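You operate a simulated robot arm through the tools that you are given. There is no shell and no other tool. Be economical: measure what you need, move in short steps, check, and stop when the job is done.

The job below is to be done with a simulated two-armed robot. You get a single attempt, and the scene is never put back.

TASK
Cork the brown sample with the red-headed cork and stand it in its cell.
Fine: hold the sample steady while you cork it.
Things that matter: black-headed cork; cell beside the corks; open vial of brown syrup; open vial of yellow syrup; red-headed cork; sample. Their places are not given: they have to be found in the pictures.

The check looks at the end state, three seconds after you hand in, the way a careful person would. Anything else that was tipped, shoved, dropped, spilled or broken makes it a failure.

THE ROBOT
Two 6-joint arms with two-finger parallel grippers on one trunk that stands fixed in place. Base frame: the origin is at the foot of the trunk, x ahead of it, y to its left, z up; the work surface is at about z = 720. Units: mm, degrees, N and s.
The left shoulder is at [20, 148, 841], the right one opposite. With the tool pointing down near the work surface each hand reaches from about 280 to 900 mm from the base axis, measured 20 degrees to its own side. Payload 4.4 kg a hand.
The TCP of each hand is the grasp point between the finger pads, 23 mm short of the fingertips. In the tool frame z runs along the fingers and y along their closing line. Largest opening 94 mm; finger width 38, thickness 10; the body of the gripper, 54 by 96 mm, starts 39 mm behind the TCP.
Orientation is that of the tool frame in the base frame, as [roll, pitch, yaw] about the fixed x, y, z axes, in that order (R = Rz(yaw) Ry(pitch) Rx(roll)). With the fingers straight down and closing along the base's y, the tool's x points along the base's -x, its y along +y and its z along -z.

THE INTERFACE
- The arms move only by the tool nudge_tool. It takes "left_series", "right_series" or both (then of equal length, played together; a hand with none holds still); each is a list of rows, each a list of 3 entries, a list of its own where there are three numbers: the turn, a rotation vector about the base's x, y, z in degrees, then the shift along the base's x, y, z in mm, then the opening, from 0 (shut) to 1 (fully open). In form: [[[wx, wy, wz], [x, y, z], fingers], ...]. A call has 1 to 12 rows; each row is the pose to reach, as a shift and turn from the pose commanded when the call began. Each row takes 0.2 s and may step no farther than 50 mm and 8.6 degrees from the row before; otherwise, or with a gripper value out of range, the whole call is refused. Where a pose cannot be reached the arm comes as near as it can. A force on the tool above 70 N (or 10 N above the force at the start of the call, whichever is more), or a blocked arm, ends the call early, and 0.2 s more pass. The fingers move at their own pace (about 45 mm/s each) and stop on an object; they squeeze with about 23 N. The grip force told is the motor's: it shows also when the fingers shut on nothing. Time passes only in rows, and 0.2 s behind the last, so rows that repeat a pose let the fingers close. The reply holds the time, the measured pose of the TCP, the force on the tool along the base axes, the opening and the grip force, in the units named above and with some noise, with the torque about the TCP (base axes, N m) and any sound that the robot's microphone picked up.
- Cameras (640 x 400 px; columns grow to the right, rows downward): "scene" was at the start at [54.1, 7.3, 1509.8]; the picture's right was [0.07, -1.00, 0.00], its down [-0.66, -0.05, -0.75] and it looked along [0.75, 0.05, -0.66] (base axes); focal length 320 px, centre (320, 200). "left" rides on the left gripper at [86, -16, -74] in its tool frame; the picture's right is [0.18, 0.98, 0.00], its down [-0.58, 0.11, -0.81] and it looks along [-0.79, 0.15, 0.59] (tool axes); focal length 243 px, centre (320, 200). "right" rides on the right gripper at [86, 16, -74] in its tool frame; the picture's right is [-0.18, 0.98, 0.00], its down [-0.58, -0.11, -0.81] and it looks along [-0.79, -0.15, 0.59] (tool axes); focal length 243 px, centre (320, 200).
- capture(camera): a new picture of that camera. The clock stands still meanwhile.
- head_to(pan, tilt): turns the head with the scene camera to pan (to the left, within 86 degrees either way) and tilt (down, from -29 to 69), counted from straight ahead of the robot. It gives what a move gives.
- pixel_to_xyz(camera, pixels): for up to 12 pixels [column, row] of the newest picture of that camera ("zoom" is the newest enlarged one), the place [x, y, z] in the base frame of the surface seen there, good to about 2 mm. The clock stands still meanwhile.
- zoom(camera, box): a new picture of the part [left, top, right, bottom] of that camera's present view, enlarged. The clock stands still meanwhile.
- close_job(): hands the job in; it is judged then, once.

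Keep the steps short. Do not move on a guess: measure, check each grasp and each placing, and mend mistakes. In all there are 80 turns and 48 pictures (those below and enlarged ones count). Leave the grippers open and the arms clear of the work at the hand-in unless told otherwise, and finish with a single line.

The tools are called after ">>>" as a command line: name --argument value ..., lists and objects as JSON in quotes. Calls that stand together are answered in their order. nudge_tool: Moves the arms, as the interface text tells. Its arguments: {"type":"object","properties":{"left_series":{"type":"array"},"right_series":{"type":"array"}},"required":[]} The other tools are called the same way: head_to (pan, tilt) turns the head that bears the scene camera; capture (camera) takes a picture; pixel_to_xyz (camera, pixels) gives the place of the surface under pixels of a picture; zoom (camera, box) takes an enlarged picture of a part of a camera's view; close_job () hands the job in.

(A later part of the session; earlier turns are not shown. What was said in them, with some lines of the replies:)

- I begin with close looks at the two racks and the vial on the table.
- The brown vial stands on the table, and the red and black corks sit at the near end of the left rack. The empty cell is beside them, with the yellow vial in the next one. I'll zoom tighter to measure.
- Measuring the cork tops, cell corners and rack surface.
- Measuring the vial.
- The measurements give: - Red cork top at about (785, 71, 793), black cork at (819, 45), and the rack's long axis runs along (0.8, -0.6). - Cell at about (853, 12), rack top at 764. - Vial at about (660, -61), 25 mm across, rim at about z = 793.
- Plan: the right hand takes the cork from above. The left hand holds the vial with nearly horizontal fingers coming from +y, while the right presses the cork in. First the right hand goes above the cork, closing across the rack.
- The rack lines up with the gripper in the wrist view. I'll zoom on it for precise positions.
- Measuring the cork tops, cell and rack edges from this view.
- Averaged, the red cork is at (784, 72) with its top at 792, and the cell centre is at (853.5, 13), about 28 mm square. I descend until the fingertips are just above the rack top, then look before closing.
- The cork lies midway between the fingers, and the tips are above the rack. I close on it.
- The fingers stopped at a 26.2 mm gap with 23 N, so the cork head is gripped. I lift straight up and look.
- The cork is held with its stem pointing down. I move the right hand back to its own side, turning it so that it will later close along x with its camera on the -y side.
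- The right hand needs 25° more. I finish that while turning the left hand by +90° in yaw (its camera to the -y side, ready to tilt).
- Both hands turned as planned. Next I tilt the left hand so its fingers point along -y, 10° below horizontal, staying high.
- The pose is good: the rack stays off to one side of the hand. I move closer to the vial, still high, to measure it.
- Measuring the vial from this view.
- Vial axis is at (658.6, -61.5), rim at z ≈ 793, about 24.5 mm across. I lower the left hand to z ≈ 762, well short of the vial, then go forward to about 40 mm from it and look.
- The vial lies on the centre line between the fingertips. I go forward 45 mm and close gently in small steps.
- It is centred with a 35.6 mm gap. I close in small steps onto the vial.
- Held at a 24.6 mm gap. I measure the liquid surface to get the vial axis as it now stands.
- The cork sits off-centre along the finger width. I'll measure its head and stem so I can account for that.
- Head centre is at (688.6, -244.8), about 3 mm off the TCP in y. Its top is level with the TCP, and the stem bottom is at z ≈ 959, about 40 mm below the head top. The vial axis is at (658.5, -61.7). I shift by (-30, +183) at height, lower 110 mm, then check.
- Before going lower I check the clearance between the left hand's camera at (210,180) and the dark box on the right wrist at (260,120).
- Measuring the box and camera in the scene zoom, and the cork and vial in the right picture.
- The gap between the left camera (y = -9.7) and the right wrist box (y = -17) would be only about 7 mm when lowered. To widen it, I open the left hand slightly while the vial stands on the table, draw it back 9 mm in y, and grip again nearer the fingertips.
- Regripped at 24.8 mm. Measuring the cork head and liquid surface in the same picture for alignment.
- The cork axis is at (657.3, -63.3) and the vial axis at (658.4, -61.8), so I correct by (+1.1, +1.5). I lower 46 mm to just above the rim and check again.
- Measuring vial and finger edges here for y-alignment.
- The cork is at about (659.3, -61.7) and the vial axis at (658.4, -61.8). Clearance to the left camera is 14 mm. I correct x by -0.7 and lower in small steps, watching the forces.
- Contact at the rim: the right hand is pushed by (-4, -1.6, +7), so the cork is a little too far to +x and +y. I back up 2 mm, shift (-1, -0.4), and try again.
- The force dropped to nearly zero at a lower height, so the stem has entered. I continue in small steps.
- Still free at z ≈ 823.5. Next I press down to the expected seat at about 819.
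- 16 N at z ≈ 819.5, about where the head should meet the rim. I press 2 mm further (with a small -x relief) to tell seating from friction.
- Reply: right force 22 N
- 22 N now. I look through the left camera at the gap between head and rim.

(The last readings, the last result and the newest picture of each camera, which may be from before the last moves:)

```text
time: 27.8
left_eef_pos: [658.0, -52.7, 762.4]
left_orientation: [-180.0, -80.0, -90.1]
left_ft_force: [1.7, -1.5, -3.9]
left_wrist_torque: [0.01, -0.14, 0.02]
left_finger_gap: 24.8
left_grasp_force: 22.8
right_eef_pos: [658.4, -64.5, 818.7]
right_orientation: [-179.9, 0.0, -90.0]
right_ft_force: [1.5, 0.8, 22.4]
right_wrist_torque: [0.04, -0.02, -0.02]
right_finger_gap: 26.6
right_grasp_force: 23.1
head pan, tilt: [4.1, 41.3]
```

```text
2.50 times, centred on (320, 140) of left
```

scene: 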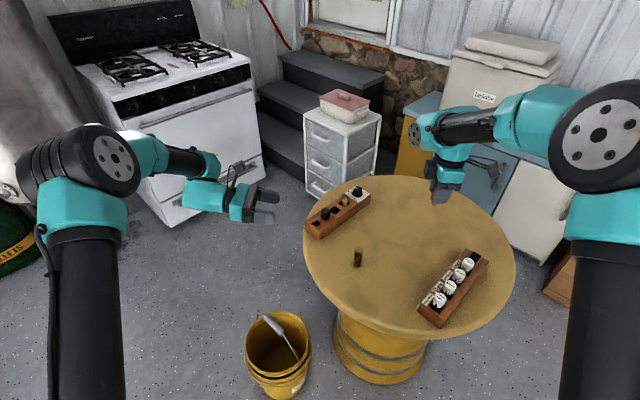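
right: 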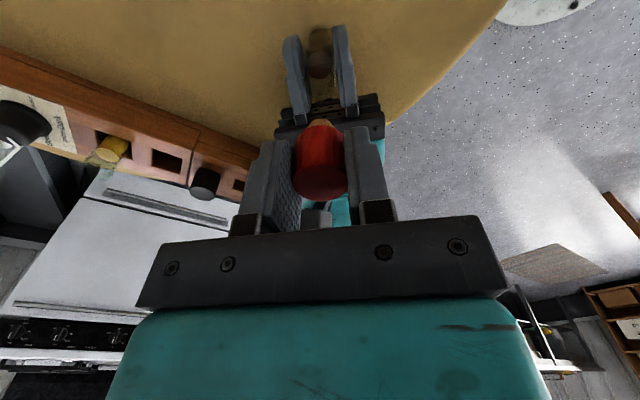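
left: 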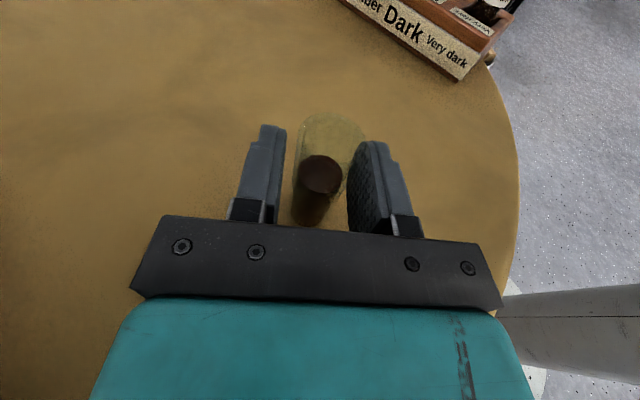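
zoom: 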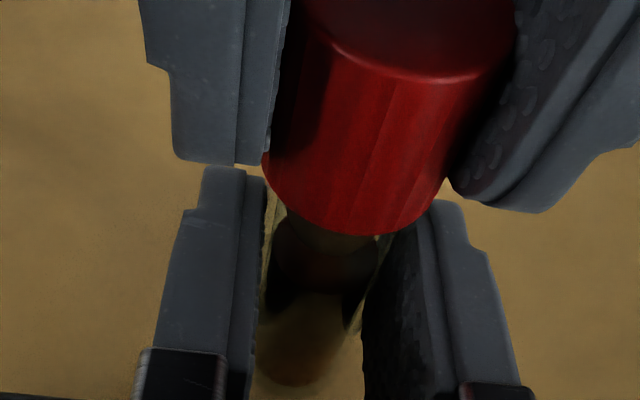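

Measuring the head's lower edge and top edge heights.

>>> pixel_to_xyz --camera "zoom" --pixels '[[350, 228], [350, 220], [330, 200], [410, 78], [400, 40], [350, 240], [380, 236], [385, 245], [275, 210]]'

```text
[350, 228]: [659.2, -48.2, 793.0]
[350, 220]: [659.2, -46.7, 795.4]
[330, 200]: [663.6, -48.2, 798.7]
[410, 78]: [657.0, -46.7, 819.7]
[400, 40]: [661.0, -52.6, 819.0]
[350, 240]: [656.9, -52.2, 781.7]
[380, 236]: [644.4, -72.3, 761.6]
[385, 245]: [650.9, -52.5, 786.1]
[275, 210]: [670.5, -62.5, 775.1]
```

Head bottom is at z ≈ 793, the rim height, so it is seated or very nearly. I press once more, by 3 mm, to confirm it stops.

>>> nudge_tool --right_series '[[[0, 0, 0], [0, 0, -1.5], 0.1], [[0, 0, 0], [0, 0, -3], 0.1], [[0, 0, 0], [0, 0, -3], 0.1]]'

>>> zoom --camera "left" --box '[260, 60, 380, 220]'

>>> pixel_to_xyz --camera "zoom" --pixels '[[350, 228], [350, 220], [330, 200], [410, 78], [400, 40], [350, 240]]'

```text
time: 28.6
left_eef_pos: [656.4, -53.1, 762.5]
left_orientation: [179.8, -80.1, -89.9]
left_ft_force: [-6.8, 1.4, -3.8]
left_wrist_torque: [0.04, -0.26, -0.06]
left_finger_gap: 25.0
left_grasp_force: 23.1
right_eef_pos: [658.9, -64.5, 814.6]
right_orientation: [179.9, 0.0, -90.0]
right_ft_force: [7.6, -1.1, 21.6]
right_wrist_torque: [0.05, -0.19, -0.03]
right_finger_gap: 26.2
right_grasp_force: 23.2
head pan, tilt: [4.1, 41.3]
```

```text
2.50 times, centred on (320, 140) of left
```

zoom: 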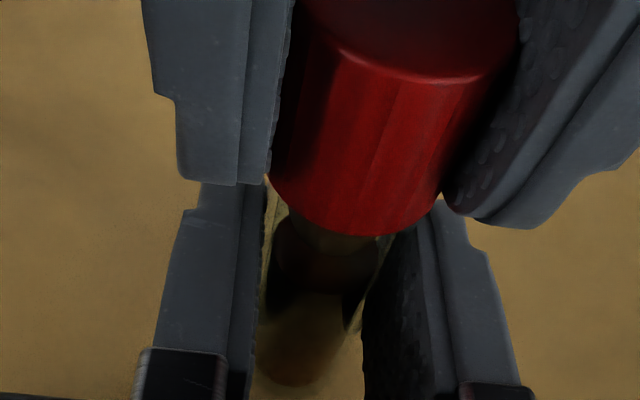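

```text
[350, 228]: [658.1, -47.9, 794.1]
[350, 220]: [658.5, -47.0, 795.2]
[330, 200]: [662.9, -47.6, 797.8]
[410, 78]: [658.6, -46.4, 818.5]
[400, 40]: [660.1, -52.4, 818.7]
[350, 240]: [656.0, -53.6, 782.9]
```

The fingers slid down the head while the head stayed put at z ≈ 793.5, so the cork stopped at about 22 N. I open the right hand and lift clear to inspect the joint; the left still holds the vial.

>>> nudge_tool --right_series '[[[0, 0, 0], [0, 0, 3], 0.1], [[0, 0, 0], [0, 0, 3], 0.35], [[0, 0, 0], [0, 0, 3], 0.5], [[0, 0, 0], [0, 0, 3], 0.5], [[0, 0, 0], [0, 0, 35], 0.5], [[0, 0, 0], [0, 0, 80], 0.5], [[0, 0, 0], [0, -40, 100], 0.5], [[0, 0, 0], [0, -90, 110], 0.5]]'

>>> zoom --camera "scene" --box '[345, 230, 380, 265]'

```text
refused: row 8 steps farther than a row can; nothing moved
```

```text
11.43 times, centred on (362, 248) of scene
```

zoom: 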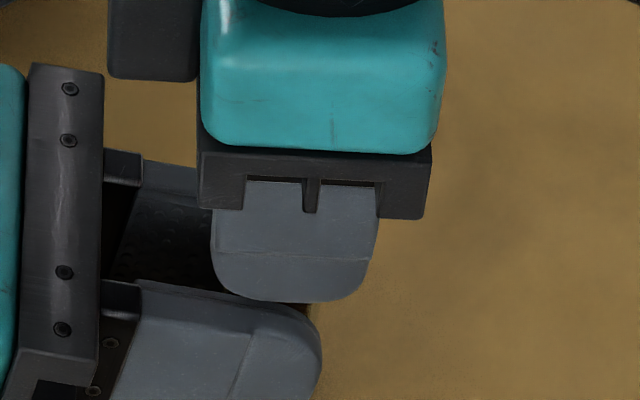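

The last row stepped too far, so nothing moved. I repeat with shorter steps, opening in place first.

>>> nudge_tool --right_series '[[[0, 0, 0], [0, 0, 1], 0.3], [[0, 0, 0], [0, 0, 1], 0.45], [[0, 0, 0], [0, 0, 1], 0.5], [[0, 0, 0], [0, 0, 1], 0.5], [[0, 0, 0], [0, 0, 35], 0.5], [[0, 0, 0], [0, 0, 75], 0.5], [[0, 0, 0], [0, -40, 95], 0.5], [[0, 0, 0], [0, -80, 105], 0.5]]'

>>> zoom --camera "scene" --box '[345, 230, 380, 265]'

```text
time: 30.4
left_eef_pos: [658.8, -51.5, 762.6]
left_orientation: [180.0, -80.0, -90.0]
left_ft_force: [-0.9, -0.9, 1.6]
left_wrist_torque: [-0.07, 0.03, -0.01]
left_finger_gap: 24.9
left_grasp_force: 23.3
right_eef_pos: [657.4, -145.7, 919.8]
right_orientation: [-180.0, 0.0, -90.0]
right_ft_force: [-0.2, -0.1, -0.4]
right_wrist_torque: [-0.02, 0.0, -0.03]
right_finger_gap: 47.1
right_grasp_force: 0.0
head pan, tilt: [4.1, 41.3]
```

```text
11.43 times, centred on (362, 248) of scene
```

zoom: 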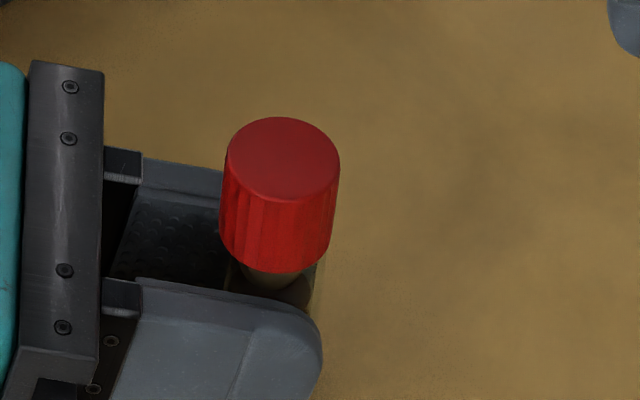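

The red cork is on the vial. I measure its top for height and tilt.

>>> pixel_to_xyz --camera "zoom" --pixels '[[284, 158], [236, 158], [332, 158], [284, 124], [284, 193], [277, 262], [277, 268], [270, 280], [228, 245], [328, 245], [318, 290], [240, 275]]'

```text
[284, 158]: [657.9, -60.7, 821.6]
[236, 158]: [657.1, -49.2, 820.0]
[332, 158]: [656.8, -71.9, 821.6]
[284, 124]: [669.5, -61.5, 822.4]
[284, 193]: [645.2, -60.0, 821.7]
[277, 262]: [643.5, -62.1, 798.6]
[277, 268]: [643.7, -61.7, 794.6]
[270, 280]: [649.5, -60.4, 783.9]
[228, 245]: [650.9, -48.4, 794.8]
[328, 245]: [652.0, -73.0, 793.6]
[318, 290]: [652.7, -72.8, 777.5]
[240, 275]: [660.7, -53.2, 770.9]
```

Head top is level at z ≈ 821.5 and its lower edge is at ≈ 794, right on the rim. Before letting go with the left, I press firmly from above with closed fingertips (contact expected at TCP z ≈ 844) to be sure it is home. First I move over it, closed, staying clear.

>>> nudge_tool --right_series '[[[0, 0, 0], [0, 30, 0], 0], [[0, 0, 0], [0, 60, 0], 0], [[0, 0, 0], [0, 85, 0], 0], [[0, 0, 0], [0, 85, -35], 0], [[0, 0, 0], [0, 85, -66], 0], [[0, 0, 0], [0, 85, -72], 0], [[0, 0, 0], [0, 85, -75], 0]]'

```text
time: 32.0
left_eef_pos: [656.9, -52.1, 764.6]
left_orientation: [-180.0, -80.0, -90.0]
left_ft_force: [0.4, -1.0, 2.6]
left_wrist_torque: [-0.02, 0.04, 0.0]
left_finger_gap: 24.9
left_grasp_force: 23.7
right_eef_pos: [657.4, -60.3, 844.2]
right_orientation: [179.9, 0.1, -90.1]
right_ft_force: [0.6, -0.6, 0.6]
right_wrist_torque: [0.0, 0.05, -0.02]
right_finger_gap: 0.0
right_grasp_force: 23.2
head pan, tilt: [4.1, 41.3]
```

Not yet in contact at z ≈ 844. I step down 1 mm at a time, watching the force.

>>> nudge_tool --right_series '[[[0, 0, 0], [0, 0, -1], 0], [[0, 0, 0], [0, 0, -2], 0], [[0, 0, 0], [0, 0, -3], 0], [[0, 0, 0], [0, 0, -4], 0]]'

```text
time: 33.0
left_eef_pos: [657.5, -52.5, 762.6]
left_orientation: [-179.9, -80.1, -90.0]
left_ft_force: [7.5, -1.0, -5.2]
left_wrist_torque: [-0.11, 0.31, 0.09]
left_finger_gap: 24.6
left_grasp_force: 23.6
right_eef_pos: [658.7, -59.3, 842.3]
right_orientation: [-179.8, 0.0, -90.0]
right_ft_force: [-7.3, -0.9, 25.7]
right_wrist_torque: [-0.09, 0.21, -0.01]
right_finger_gap: 0.1
right_grasp_force: 22.8
head pan, tilt: [4.1, 41.3]
```

25.7 N at TCP z ≈ 842, putting the head top at ≈ 819.5. One more 2 mm step to see whether it yields.

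>>> nudge_tool --right_series '[[[0, 0, 0], [0, 0, -1], 0], [[0, 0, 0], [0, 0, -2], 0]]'

```text
time: 33.6
left_eef_pos: [658.2, -51.9, 763.4]
left_orientation: [-179.9, -79.9, -90.0]
left_ft_force: [18.4, -2.0, -14.6]
left_wrist_torque: [-0.03, 0.49, 0.15]
left_finger_gap: 25.3
left_grasp_force: 22.4
right_eef_pos: [658.6, -59.4, 841.4]
right_orientation: [-179.7, 0.1, -90.0]
right_ft_force: [-12.9, 0.1, 63.6]
right_wrist_torque: [-0.19, 0.37, -0.04]
right_finger_gap: 0.3
right_grasp_force: 23.5
head pan, tilt: [4.1, 41.3]
```

63 N with almost no travel: it is a hard stop, so the cork is home. I lift off, retreat the right hand to its side, and look.

>>> nudge_tool --right_series '[[[0, 0, 0], [0, 0, 3], 0], [[0, 0, 0], [0, 0, 20], 0], [[0, 0, 0], [0, 0, 65], 0.3], [[0, 0, 0], [0, -40, 90], 0.5], [[0, 0, 0], [0, -85, 110], 0.5], [[0, 0, 0], [0, -130, 130], 0.5], [[0, 0, 0], [0, -175, 150], 0.5], [[0, 0, 0], [0, -215, 170], 0.5]]'

>>> zoom --camera "scene" --box '[345, 230, 380, 265]'

>>> pixel_to_xyz --camera "zoom" --pixels '[[284, 158], [236, 158], [332, 158], [284, 124], [284, 193], [277, 262], [277, 268]]'

```text
time: 35.4
left_eef_pos: [656.5, -53.1, 763.5]
left_orientation: [-179.9, -80.1, -90.1]
left_ft_force: [0.2, -0.9, 6.1]
left_wrist_torque: [-0.05, -0.01, -0.01]
left_finger_gap: 24.9
left_grasp_force: 22.8
right_eef_pos: [657.3, -276.2, 1008.7]
right_orientation: [179.8, 0.0, -90.1]
right_ft_force: [0.8, 0.4, -0.6]
right_wrist_torque: [-0.03, 0.01, 0.0]
right_finger_gap: 47.2
right_grasp_force: 0.0
head pan, tilt: [4.1, 41.3]
```

```text
11.43 times, centred on (362, 248) of scene
```

zoom: 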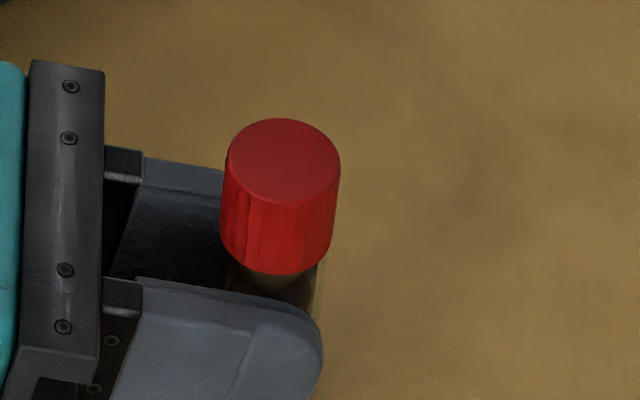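

```text
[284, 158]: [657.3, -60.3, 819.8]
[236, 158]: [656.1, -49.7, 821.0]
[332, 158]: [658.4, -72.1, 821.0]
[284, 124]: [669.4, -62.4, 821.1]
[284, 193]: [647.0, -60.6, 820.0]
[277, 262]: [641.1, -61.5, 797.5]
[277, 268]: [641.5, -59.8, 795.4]
```

The cork is unmoved, level and seated. I open the left hand, draw it back along +y, then raise it while tilting the fingers back toward vertical.

>>> nudge_tool --left_series '[[[0, 0, 0], [0, 0, 0], 0.3], [[0, 0, 0], [0, 0, 0], 0.5], [[0, 0, 0], [0, 0, 0], 0.5], [[0, 0, 0], [0, 40, 0], 0.5], [[0, 0, 0], [0, 80, 0], 0.5], [[0, 0, 0], [0, 125, 0], 0.5], [[8.4, 0, 0], [0, 130, 35], 0.5], [[16.8, 0, 0], [0, 130, 70], 0.5], [[25.2, 0, 0], [0, 130, 105], 0.5], [[33.6, 0, 0], [0, 130, 140], 0.5], [[42, 0, 0], [0, 130, 170], 0.5], [[50, 0, 0], [0, 130, 190], 0.5]]'

>>> zoom --camera "scene" --box '[340, 225, 390, 275]'

```text
time: 38.0
left_eef_pos: [656.7, 78.0, 953.0]
left_orientation: [180.0, -29.9, -90.1]
left_ft_force: [1.5, 0.3, -0.6]
left_wrist_torque: [-0.01, 0.01, 0.0]
left_finger_gap: 47.2
left_grasp_force: 0.0
right_eef_pos: [658.1, -276.4, 1007.9]
right_orientation: [179.9, 0.0, -90.0]
right_ft_force: [0.5, 0.2, -0.2]
right_wrist_torque: [-0.02, -0.03, 0.01]
right_finger_gap: 47.0
right_grasp_force: 0.1
head pan, tilt: [4.1, 41.3]
```

```text
8.00 times, centred on (365, 250) of scene
```

zoom: 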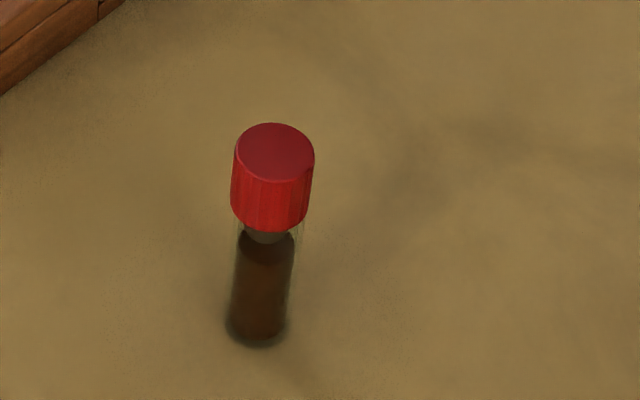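

Excellent: the vial stands corked and upright. Now I turn the left hand 53° about z so its fingers point along the rack axis (0.8, -0.6), 30° off vertical for reach, and close across the rack. It moves above the cork at the same time.

>>> nudge_tool --left_series '[[[0, 0, 7.6], [0, -20, -6], 0.5], [[0, 0, 15.2], [0, -40, -12], 0.5], [[0, 0, 22.8], [0, -60, -18], 0.5], [[0, 0, 30.4], [0, -80, -24], 0.5], [[0, 0, 38], [0, -100, -32], 0.5], [[0, 0, 45.6], [0, -120, -42], 0.5], [[0, 0, 53], [0, -139, -53], 0.5], [[0, 0, 53], [0, -139, -53], 0.5]]'

>>> capture --camera "left"

```text
time: 39.8
left_eef_pos: [697.5, -30.0, 908.9]
left_orientation: [174.4, -30.4, -38.3]
left_ft_force: [0.2, -0.1, 0.6]
left_wrist_torque: [0.0, 0.01, 0.0]
left_finger_gap: 46.8
left_grasp_force: 0.0
left hand out of reach, approached as far as the arm can: row 6, 7
right_eef_pos: [656.8, -276.0, 1008.6]
right_orientation: [-180.0, 0.0, -90.0]
right_ft_force: [0.4, 0.3, -0.3]
right_wrist_torque: [-0.05, -0.02, 0.0]
right_finger_gap: 46.9
right_grasp_force: 0.2
head pan, tilt: [4.1, 41.3]
```

```text
8 pictures are left
```

left: 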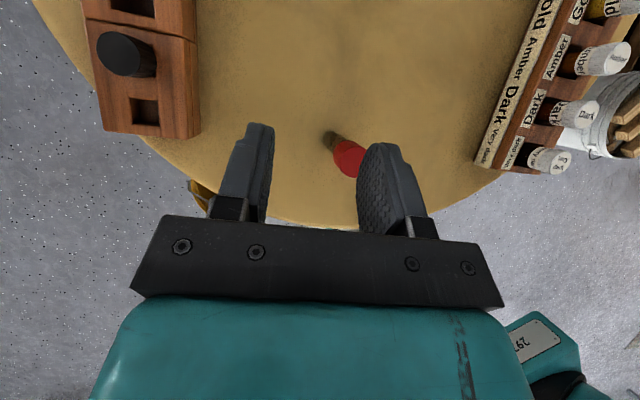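

The left wrist cannot turn that way (out of reach), and nothing was touched. Instead the right hand will carry the vial, since it has already worked at the across-rack yaw. I back the left hand out by the same way and turn the right hand by -60° meanwhile.

>>> nudge_tool --left_series '[[[0, 0, -7.5], [0, 15, 20], 0.5], [[0, 0, -15], [0, 40, 40], 0.5], [[0, 0, -22.5], [0, 70, 55], 0.5], [[0, 0, -30], [0, 100, 70], 0.5], [[0, 0, -37.5], [0, 135, 80], 0.5], [[0, 0, -45], [0, 170, 90], 0.5], [[0, 0, -53], [0, 205, 100], 0.5], [[0, 0, -53], [0, 250, 110], 0.5]]' --right_series '[[[0, 0, -8], [0, 0, 0], 0.5], [[0, 0, -16], [0, 0, 0], 0.5], [[0, 0, -24], [0, 0, 0], 0.5], [[0, 0, -32], [0, 0, 0], 0.5], [[0, 0, -40], [0, 0, 0], 0.5], [[0, 0, -48], [0, 0, 0], 0.5], [[0, 0, -56], [0, 0, 0], 0.5], [[0, 0, -64], [0, 0, 0], 0.5]]'

```text
time: 41.6
left_eef_pos: [658.7, 188.1, 1010.5]
left_orientation: [180.0, -30.1, -90.2]
left_ft_force: [-0.2, 0.1, -0.1]
left_wrist_torque: [0.02, -0.03, -0.01]
left_finger_gap: 46.9
left_grasp_force: 0.0
left hand out of reach, approached as far as the arm can: row 1
right_eef_pos: [658.9, -275.2, 1008.0]
right_orientation: [-179.9, 0.0, -154.0]
right_ft_force: [0.8, 0.0, -0.3]
right_wrist_torque: [0.04, 0.0, 0.0]
right_finger_gap: 47.0
right_grasp_force: 0.0
head pan, tilt: [4.1, 41.3]
```

The left hand is clear; I untilt it and move it further out. The right hand finishes its turn and makes a dry run above the cell at z ≈ 870 to test reach.

>>> nudge_tool --left_series '[[[3.75, 0, 0], [0, 12, 5], 0.5], [[7.5, 0, 0], [0, 24, 10], 0.5], [[11.25, 0, 0], [0, 36, 15], 0.5], [[15, 0, 0], [0, 48, 20], 0.5], [[18.75, 0, 0], [0, 60, 25], 0.6], [[22.5, 0, 0], [0, 72, 30], 0.7], [[26.25, 0, 0], [0, 84, 35], 0.8], [[30, 0, 0], [0, 96, 40], 1], [[30, 0, 0], [0, 96, 40], 1]]' --right_series '[[[0, 0, -7.9], [24.4, 36, -17], 0.5], [[0, 0, -15.8], [48.8, 72, -34], 0.5], [[0, 0, -23.6], [73.1, 108, -51], 0.5], [[0, 0, -31.5], [97.5, 144, -68], 0.5], [[0, 0, -39.4], [121.9, 180, -85], 0.5], [[0, 0, -47.3], [146.3, 216, -102], 0.5], [[0, 0, -55.1], [170.6, 252, -120], 0.5], [[0, 0, -63], [195, 288.5, -138], 0.5], [[0, 0, -63], [195, 288.5, -138], 0.5]]'

```text
time: 43.6
left_eef_pos: [656.7, 283.8, 1048.9]
left_orientation: [180.0, 0.1, -90.1]
left_ft_force: [0.3, 0.0, -0.4]
left_wrist_torque: [0.02, 0.01, 0.01]
left_finger_gap: 94.1
left_grasp_force: 0.2
right_eef_pos: [835.8, 8.9, 868.8]
right_orientation: [-179.9, -0.1, 143.0]
right_ft_force: [0.4, 0.7, 0.1]
right_wrist_torque: [0.02, 0.02, -0.03]
right_finger_gap: 46.9
right_grasp_force: 0.0
right hand out of reach, approached as far as the arm can: row 8, 9
head pan, tilt: [4.1, 41.3]
```

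Vertical falls 18 mm short. I tilt the hand 20° about the closing axis so the fingers point outward along the rack, and test again in place.

>>> nudge_tool --right_series '[[[-4, -5.3, 0], [0, 0, 0], 0.5], [[-8, -10.7, 0], [0, 0, 0], 0.5], [[-12, -16, 0], [0, 0, 0], 0.5], [[-12, -16, 0], [0, 0, 0], 0.5], [[-12, -16, 0], [0, 0, 0], 0.5]]'

```text
time: 44.8
left_eef_pos: [656.8, 283.4, 1049.7]
left_orientation: [-180.0, -0.1, -90.0]
left_ft_force: [0.2, -0.2, -0.6]
left_wrist_torque: [-0.01, 0.0, 0.0]
left_finger_gap: 94.2
left_grasp_force: 0.0
right_eef_pos: [835.3, 8.9, 867.2]
right_orientation: [179.9, 20.1, 143.1]
right_ft_force: [-1.0, 0.4, 0.0]
right_wrist_torque: [0.02, 0.0, -0.01]
right_finger_gap: 47.0
right_grasp_force: 0.0
head pan, tilt: [4.1, 41.3]
```

Commands count from the clamped pose. I now shift by (+18, +4) to see whether the cell is reachable at this tilt.

>>> nudge_tool --right_series '[[[0, 0, 0], [9, 2, 0], 0.5], [[0, 0, 0], [18, 4, 0], 0.5], [[0, 0, 0], [23, 5, 5], 0.5], [[0, 0, 0], [18, 4, 0], 0.5]]'

```text
time: 45.8
left_eef_pos: [657.8, 283.1, 1048.7]
left_orientation: [-180.0, 0.0, -90.0]
left_ft_force: [0.4, -0.4, -0.3]
left_wrist_torque: [0.0, 0.01, 0.01]
left_finger_gap: 94.1
left_grasp_force: 0.0
right_eef_pos: [854.4, 13.7, 867.8]
right_orientation: [179.9, 20.0, 142.9]
right_ft_force: [0.3, -0.6, -0.1]
right_wrist_torque: [0.02, 0.01, 0.02]
right_finger_gap: 47.1
right_grasp_force: 0.1
head pan, tilt: [4.1, 41.3]
```

The cell is reachable at 20° tilt. Keeping this orientation, I go back up and over to the corked vial, stopping above the head to check.

>>> nudge_tool --right_series '[[[0, 0, 0], [0, 0, 30], 0.5], [[0, 0, 0], [-40, -15, 32], 0.5], [[0, 0, 0], [-80, -30, 32], 0.5], [[0, 0, 0], [-120, -45, 32], 0.5], [[0, 0, 0], [-160, -60, 32], 0.5], [[0, 0, 0], [-196.5, -74.5, 32], 0.5], [[0, 0, 0], [-196.5, -74.5, 5], 0.5], [[0, 0, 0], [-196.5, -74.5, -15], 0.5], [[0, 0, 0], [-196.5, -74.5, -15], 0.5]]'

>>> capture --camera "right"

```text
time: 47.8
left_eef_pos: [657.4, 281.8, 1049.4]
left_orientation: [180.0, 0.0, -90.1]
left_ft_force: [-0.9, -0.7, -0.1]
left_wrist_torque: [0.03, 0.01, 0.01]
left_finger_gap: 94.2
left_grasp_force: 0.0
right_eef_pos: [656.6, -60.6, 852.5]
right_orientation: [179.9, 20.1, 143.0]
right_ft_force: [-0.5, 0.4, -0.3]
right_wrist_torque: [-0.01, -0.01, 0.02]
right_finger_gap: 47.2
right_grasp_force: 0.1
head pan, tilt: [4.1, 41.3]
```

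```text
7 pictures are left
```

right: 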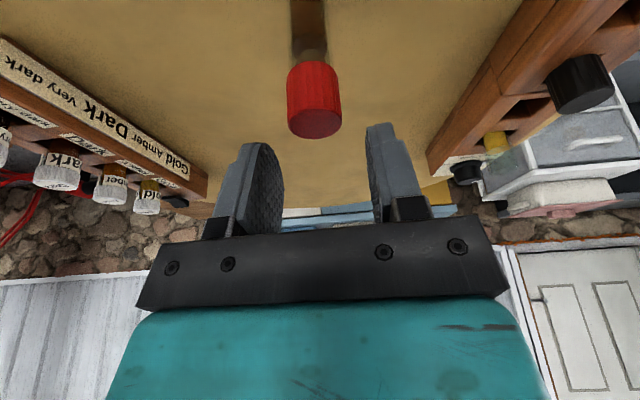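

Measuring the head from here.

>>> pixel_to_xyz --camera "right" --pixels '[[314, 123], [290, 122], [339, 122], [314, 135], [314, 112]]'

```text
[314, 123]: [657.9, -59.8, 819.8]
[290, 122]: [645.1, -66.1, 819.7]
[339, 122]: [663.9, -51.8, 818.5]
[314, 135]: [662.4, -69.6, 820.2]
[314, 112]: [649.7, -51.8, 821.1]
```

Head centre (656.3, -60) is within 1 mm of the finger centre line. I descend 44 mm so the pads span the head, then close.

>>> nudge_tool --right_series '[[[0, 0, 0], [-0.3, 0.7, -15], 0.5], [[0, 0, 0], [-0.3, 0.7, -30], 0.5], [[0, 0, 0], [-0.3, 0.7, -43], 0.5], [[0, 0, 0], [-0.3, 0.7, -43], 0.36], [[0, 0, 0], [-0.3, 0.7, -43], 0.32], [[0, 0, 0], [-0.3, 0.7, -43], 0.29], [[0, 0, 0], [-0.3, 0.7, -43], 0.27], [[0, 0, 0], [-0.3, 0.7, -43], 0.15], [[0, 0, 0], [-0.3, 0.7, -43], 0.15]]'

```text
time: 49.8
left_eef_pos: [658.2, 282.1, 1048.8]
left_orientation: [179.9, 0.0, -90.1]
left_ft_force: [-0.8, -0.5, -0.1]
left_wrist_torque: [-0.01, 0.01, -0.04]
left_finger_gap: 93.9
left_grasp_force: 0.1
right_eef_pos: [658.3, -59.7, 809.8]
right_orientation: [-180.0, 20.0, 143.0]
right_ft_force: [-0.3, -0.1, -0.6]
right_wrist_torque: [0.0, -0.01, 0.0]
right_finger_gap: 26.5
right_grasp_force: 22.7
head pan, tilt: [4.1, 41.3]
```

Gripped at 26.5 mm. I lift just 5 mm and look: does the vial come along with the cork?

>>> nudge_tool --right_series '[[[0, 0, 0], [0, 0, 2], 0.15], [[0, 0, 0], [0, 0, 4], 0.15], [[0, 0, 0], [0, 0, 5], 0.15]]'

>>> zoom --camera "scene" --box '[335, 225, 385, 275]'

```text
time: 50.6
left_eef_pos: [657.8, 284.5, 1049.3]
left_orientation: [-180.0, 0.0, -90.1]
left_ft_force: [-0.5, -0.2, 0.3]
left_wrist_torque: [0.01, 0.0, -0.02]
left_finger_gap: 94.0
left_grasp_force: 0.0
right_eef_pos: [655.9, -59.7, 814.5]
right_orientation: [-180.0, 20.0, 143.0]
right_ft_force: [-0.4, -0.4, -0.8]
right_wrist_torque: [0.01, -0.01, 0.0]
right_finger_gap: 26.7
right_grasp_force: 22.6
head pan, tilt: [4.1, 41.3]
```

```text
8.00 times, centred on (360, 250) of scene
```

zoom: 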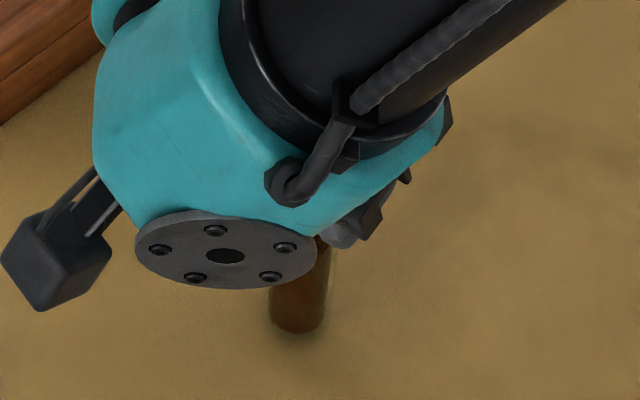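

The vial rose with the cork (its bottom moved up about 12 zoomed pixels, ≈ 5 mm), so the cork holds. I lift to a vial bottom of about 780 and carry it over the cell by the shift (+196.5, +73.3).

>>> nudge_tool --right_series '[[[0, 0, 0], [0, 0, 20], 0.15], [[0, 0, 0], [0, 0, 45], 0.15], [[0, 0, 0], [5, 2, 57], 0.15], [[0, 0, 0], [35, 13, 57], 0.15], [[0, 0, 0], [70, 26, 57], 0.15], [[0, 0, 0], [105, 39, 57], 0.15], [[0, 0, 0], [140, 52, 57], 0.15], [[0, 0, 0], [170, 63.4, 57], 0.15], [[0, 0, 0], [190, 71, 57], 0.15], [[0, 0, 0], [196.5, 73.3, 57], 0.15], [[0, 0, 0], [196.5, 73.3, 57], 0.15]]'

>>> capture --camera "right"

```text
time: 53.0
left_eef_pos: [656.9, 283.7, 1049.0]
left_orientation: [-179.9, 0.0, -90.0]
left_ft_force: [0.4, 0.6, -0.4]
left_wrist_torque: [0.0, -0.01, 0.04]
left_finger_gap: 93.9
left_grasp_force: 0.2
right_eef_pos: [853.7, 14.3, 872.4]
right_orientation: [-180.0, 20.0, 143.0]
right_ft_force: [0.4, 0.2, 0.1]
right_wrist_torque: [0.01, 0.0, 0.02]
right_finger_gap: 26.7
right_grasp_force: 23.1
head pan, tilt: [4.1, 41.3]
```

```text
5 pictures are left
```

right: 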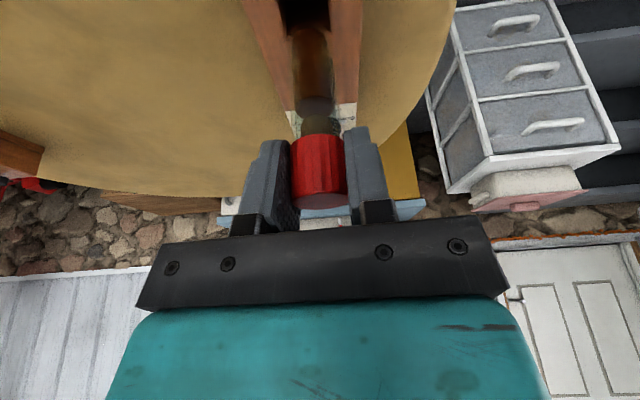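

The vial is in line with the rack. I measure its side, the head and the rack edges for alignment.

>>> pixel_to_xyz --camera "right" --pixels '[[312, 60], [296, 60], [328, 60], [311, 30], [311, 10], [292, 60], [345, 60], [275, 60], [355, 60], [318, 197], [318, 180]]'

>>> zoom --camera "scene" --box '[310, 175, 370, 235]'

```text
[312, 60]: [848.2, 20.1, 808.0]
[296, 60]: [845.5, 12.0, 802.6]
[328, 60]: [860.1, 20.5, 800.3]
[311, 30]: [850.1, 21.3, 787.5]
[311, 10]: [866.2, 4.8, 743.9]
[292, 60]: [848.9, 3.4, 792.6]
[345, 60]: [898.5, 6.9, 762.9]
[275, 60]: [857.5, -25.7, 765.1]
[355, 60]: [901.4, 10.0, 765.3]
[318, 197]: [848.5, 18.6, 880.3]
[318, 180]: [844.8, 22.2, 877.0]
```

```text
6.67 times, centred on (340, 205) of scene
```

zoom: 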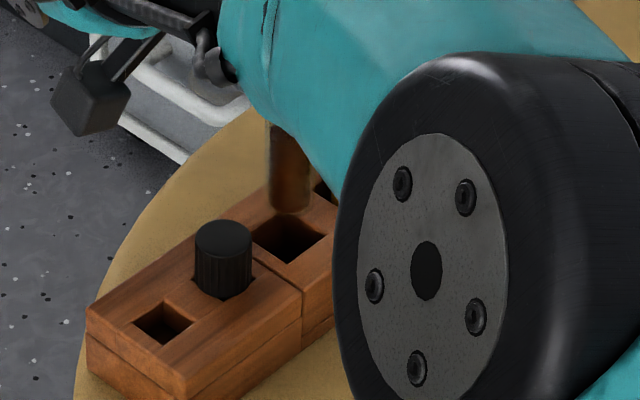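

From this scene view the vial bottom (290,205) hangs above the cell. I measure both vial edges and cell corners.

>>> pixel_to_xyz --camera "zoom" --pixels '[[290, 170], [271, 170], [308, 170], [290, 195], [290, 208], [271, 195], [309, 195], [250, 231], [289, 265], [328, 234], [270, 219], [290, 240]]'

```text
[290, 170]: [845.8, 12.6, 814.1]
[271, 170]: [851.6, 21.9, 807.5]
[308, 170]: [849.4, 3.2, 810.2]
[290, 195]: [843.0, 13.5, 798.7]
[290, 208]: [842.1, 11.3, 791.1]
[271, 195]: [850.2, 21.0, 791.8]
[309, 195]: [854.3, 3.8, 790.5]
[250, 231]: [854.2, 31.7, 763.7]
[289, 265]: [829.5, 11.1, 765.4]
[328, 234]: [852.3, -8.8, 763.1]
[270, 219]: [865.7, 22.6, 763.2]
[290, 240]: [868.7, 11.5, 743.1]
```

Vial axis is about (854.1, 13) and the cell centre, averaged over eleven corner readings, is (853.2, 12.6). I correct by (-0.7, -0.4) and lower to just inside the cell mouth, reading forces.

>>> nudge_tool --right_series '[[[0, 0, 0], [-0.7, -0.4, -6], 0.15], [[0, 0, 0], [-0.7, -0.4, -12], 0.15], [[0, 0, 0], [-0.7, -0.4, -17], 0.15], [[0, 0, 0], [-0.7, -0.4, -20], 0.15], [[0, 0, 0], [-0.7, -0.4, -23], 0.15]]'

```text
time: 54.2
left_eef_pos: [657.0, 282.8, 1050.7]
left_orientation: [180.0, 0.0, -90.0]
left_ft_force: [-0.4, 0.3, -0.2]
left_wrist_torque: [0.01, 0.03, 0.05]
left_finger_gap: 93.9
left_grasp_force: 0.1
right_eef_pos: [851.7, 13.5, 848.6]
right_orientation: [180.0, 20.0, 143.0]
right_ft_force: [-1.9, 2.0, -0.8]
right_wrist_torque: [0.15, 0.17, -0.01]
right_finger_gap: 26.3
right_grasp_force: 23.5
head pan, tilt: [4.1, 41.3]
```

The bottom is inside the mouth (≈ 759) with a light side force along (-x, +y). I yield 0.8 mm that way and keep lowering.

>>> nudge_tool --right_series '[[[0, 0, 0], [-0.7, 0.5, 0], 0.15], [[0, 0, 0], [-0.7, 0.5, -3], 0.15], [[0, 0, 0], [-0.7, 0.5, -6], 0.15], [[0, 0, 0], [-0.7, 0.5, -9], 0.15]]'

```text
time: 55.2
left_eef_pos: [658.0, 283.5, 1050.6]
left_orientation: [-180.0, 0.1, -90.0]
left_ft_force: [0.7, 0.7, 0.4]
left_wrist_torque: [-0.03, 0.04, -0.01]
left_finger_gap: 94.0
left_grasp_force: 0.0
right_eef_pos: [852.9, 12.5, 840.3]
right_orientation: [180.0, 20.0, 143.1]
right_ft_force: [-0.4, 0.9, -0.7]
right_wrist_torque: [-0.01, 0.0, 0.04]
right_finger_gap: 26.6
right_grasp_force: 22.9
head pan, tilt: [4.1, 41.3]
```

The side force is gone; the bottom is at ≈ 751. Continuing down slowly.

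>>> nudge_tool --right_series '[[[0, 0, 0], [0, 0, -2], 0.15], [[0, 0, 0], [0, 0, -4], 0.15], [[0, 0, 0], [0, 0, -6], 0.15], [[0, 0, 0], [0, 0, -8], 0.15]]'

```text
time: 56.2
left_eef_pos: [656.4, 283.9, 1048.3]
left_orientation: [180.0, 0.0, -90.0]
left_ft_force: [0.2, -0.1, -0.9]
left_wrist_torque: [0.03, 0.0, 0.0]
left_finger_gap: 94.0
left_grasp_force: 0.2
right_eef_pos: [852.1, 12.2, 832.0]
right_orientation: [180.0, 20.0, 143.0]
right_ft_force: [-0.4, 1.2, 0.0]
right_wrist_torque: [0.04, 0.04, -0.02]
right_finger_gap: 26.2
right_grasp_force: 22.8
head pan, tilt: [4.1, 41.3]
```

Still free (bottom ≈ 743). Further down in small steps.

>>> nudge_tool --right_series '[[[0, 0, 0], [0, 0, -2], 0.15], [[0, 0, 0], [0, 0, -4], 0.15], [[0, 0, 0], [0, 0, -6], 0.15]]'

```text
time: 57.0
left_eef_pos: [656.9, 284.1, 1049.7]
left_orientation: [-180.0, 0.0, -90.1]
left_ft_force: [0.9, 0.2, -0.2]
left_wrist_torque: [0.01, 0.02, -0.02]
left_finger_gap: 94.1
left_grasp_force: 0.1
right_eef_pos: [851.8, 13.2, 827.0]
right_orientation: [179.8, 20.0, 143.0]
right_ft_force: [-0.4, -0.3, 0.3]
right_wrist_torque: [0.05, 0.08, 0.03]
right_finger_gap: 26.5
right_grasp_force: 23.5
head pan, tilt: [4.1, 41.3]
```

Bottom ≈ 737, no resistance. Continuing.

>>> nudge_tool --right_series '[[[0, 0, 0], [0, 0, -1.5], 0.15], [[0, 0, 0], [0, 0, -3], 0.15], [[0, 0, 0], [0, 0, -4.5], 0.15], [[0, 0, 0], [0, 0, -6], 0.15]]'

```text
time: 58.0
left_eef_pos: [657.2, 282.4, 1049.4]
left_orientation: [-180.0, 0.0, -90.0]
left_ft_force: [0.5, 0.4, 1.1]
left_wrist_torque: [-0.01, 0.02, 0.0]
left_finger_gap: 94.0
left_grasp_force: 0.0
right_eef_pos: [851.6, 12.3, 820.7]
right_orientation: [179.9, 20.0, 143.0]
right_ft_force: [-1.3, 1.0, 1.8]
right_wrist_torque: [0.12, 0.09, 0.04]
right_finger_gap: 26.6
right_grasp_force: 23.3
head pan, tilt: [4.1, 41.3]
```

A first hint of upward force at z ≈ 820.7 (bottom ≈ 731). I step on by millimetres.

>>> nudge_tool --right_series '[[[0, 0, 0], [-0.2, 0.2, -1], 0.15], [[0, 0, 0], [-0.2, 0.2, -2], 0.15], [[0, 0, 0], [-0.2, 0.2, -2], 0.15]]'

```text
time: 58.8
left_eef_pos: [657.2, 284.1, 1050.2]
left_orientation: [179.9, -0.1, -90.0]
left_ft_force: [0.8, -0.9, 0.0]
left_wrist_torque: [0.03, 0.02, 0.06]
left_finger_gap: 93.9
left_grasp_force: 0.1
right_eef_pos: [851.1, 12.1, 820.1]
right_orientation: [179.9, 20.0, 142.9]
right_ft_force: [-3.6, -1.0, 14.8]
right_wrist_torque: [-0.12, 0.13, -0.03]
right_finger_gap: 26.7
right_grasp_force: 23.1
head pan, tilt: [4.1, 41.3]
```

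14.8 N upward with no travel: the vial stands on the cell floor. I ease 1 mm, open, and rise straight up.

>>> nudge_tool --right_series '[[[0, 0, 0], [0, 0, 1.2], 0.15], [[0, 0, 0], [0, 0, 1.2], 0.3], [[0, 0, 0], [0, 0, 1.2], 0.4], [[0, 0, 0], [0, 0, 1.2], 0.5], [[0, 0, 0], [0, 0, 1.2], 0.5], [[0, 0, 0], [0, 0, 20], 0.5], [[0, 0, 0], [0, 0, 45], 0.5], [[0, 0, 0], [-20, -10, 75], 0.5], [[0, 0, 0], [-50, -30, 100], 0.5], [[0, 0, 0], [-80, -60, 120], 0.5], [[0, 0, 0], [-105, -95, 135], 0.5], [[0, 0, 0], [-125, -130, 150], 0.5]]'

```text
time: 61.4
left_eef_pos: [658.5, 283.2, 1049.7]
left_orientation: [180.0, 0.0, -90.0]
left_ft_force: [0.5, 0.8, -0.3]
left_wrist_torque: [-0.05, -0.02, 0.04]
left_finger_gap: 94.1
left_grasp_force: 0.0
right_eef_pos: [726.5, -117.5, 966.5]
right_orientation: [180.0, 20.0, 143.1]
right_ft_force: [-1.0, 0.0, 0.1]
right_wrist_torque: [-0.06, 0.0, 0.03]
right_finger_gap: 46.9
right_grasp_force: 0.0
head pan, tilt: [4.1, 41.3]
```

Released. I move the right hand back to its own side, fully open, and look at the result.

>>> nudge_tool --right_series '[[[0, 0, 0], [-15, -40, 15], 0.7], [[0, 0, 0], [-30, -80, 30], 0.9], [[0, 0, 0], [-45, -120, 45], 1], [[0, 0, 0], [-60, -160, 60], 1], [[0, 0, 0], [-60, -180, 70], 1]]'

>>> zoom --camera "scene" --box '[302, 180, 374, 240]'

```text
time: 62.6
left_eef_pos: [657.8, 283.9, 1049.3]
left_orientation: [179.9, -0.1, -90.0]
left_ft_force: [-1.0, 0.2, 0.0]
left_wrist_torque: [-0.04, 0.0, 0.0]
left_finger_gap: 93.8
left_grasp_force: 0.1
right_eef_pos: [667.9, -296.5, 1040.3]
right_orientation: [-179.9, 20.0, 143.1]
right_ft_force: [-0.3, -0.9, -0.7]
right_wrist_torque: [0.0, 0.02, -0.02]
right_finger_gap: 94.0
right_grasp_force: 0.1
head pan, tilt: [4.1, 41.3]
```

```text
6.67 times, centred on (338, 210) of scene
```

zoom: 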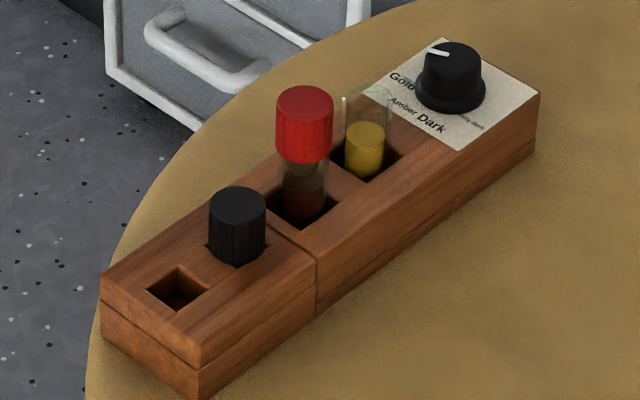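

The brown vial stands upright in its cell with the red cork on, and the black cork, yellow vial and knob are untouched. One last check of height and level.

>>> pixel_to_xyz --camera "zoom" --pixels '[[305, 103], [282, 103], [328, 103], [305, 90], [305, 116], [303, 156]]'

```text
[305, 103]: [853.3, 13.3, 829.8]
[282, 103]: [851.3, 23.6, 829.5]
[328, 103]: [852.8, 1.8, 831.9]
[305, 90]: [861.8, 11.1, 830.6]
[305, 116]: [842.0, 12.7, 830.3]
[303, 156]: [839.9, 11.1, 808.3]
```

The head is level at z ≈ 830.4. That is 100 mm above the 730 floor, the same as the vial plus seated cork. Handing in.

>>> close_job

```text
The job is handed in.
```

The brown sample is corked with the red-headed cork and stands upright in its cell beside the corks; both hands are open and clear, and the other objects were not touched.
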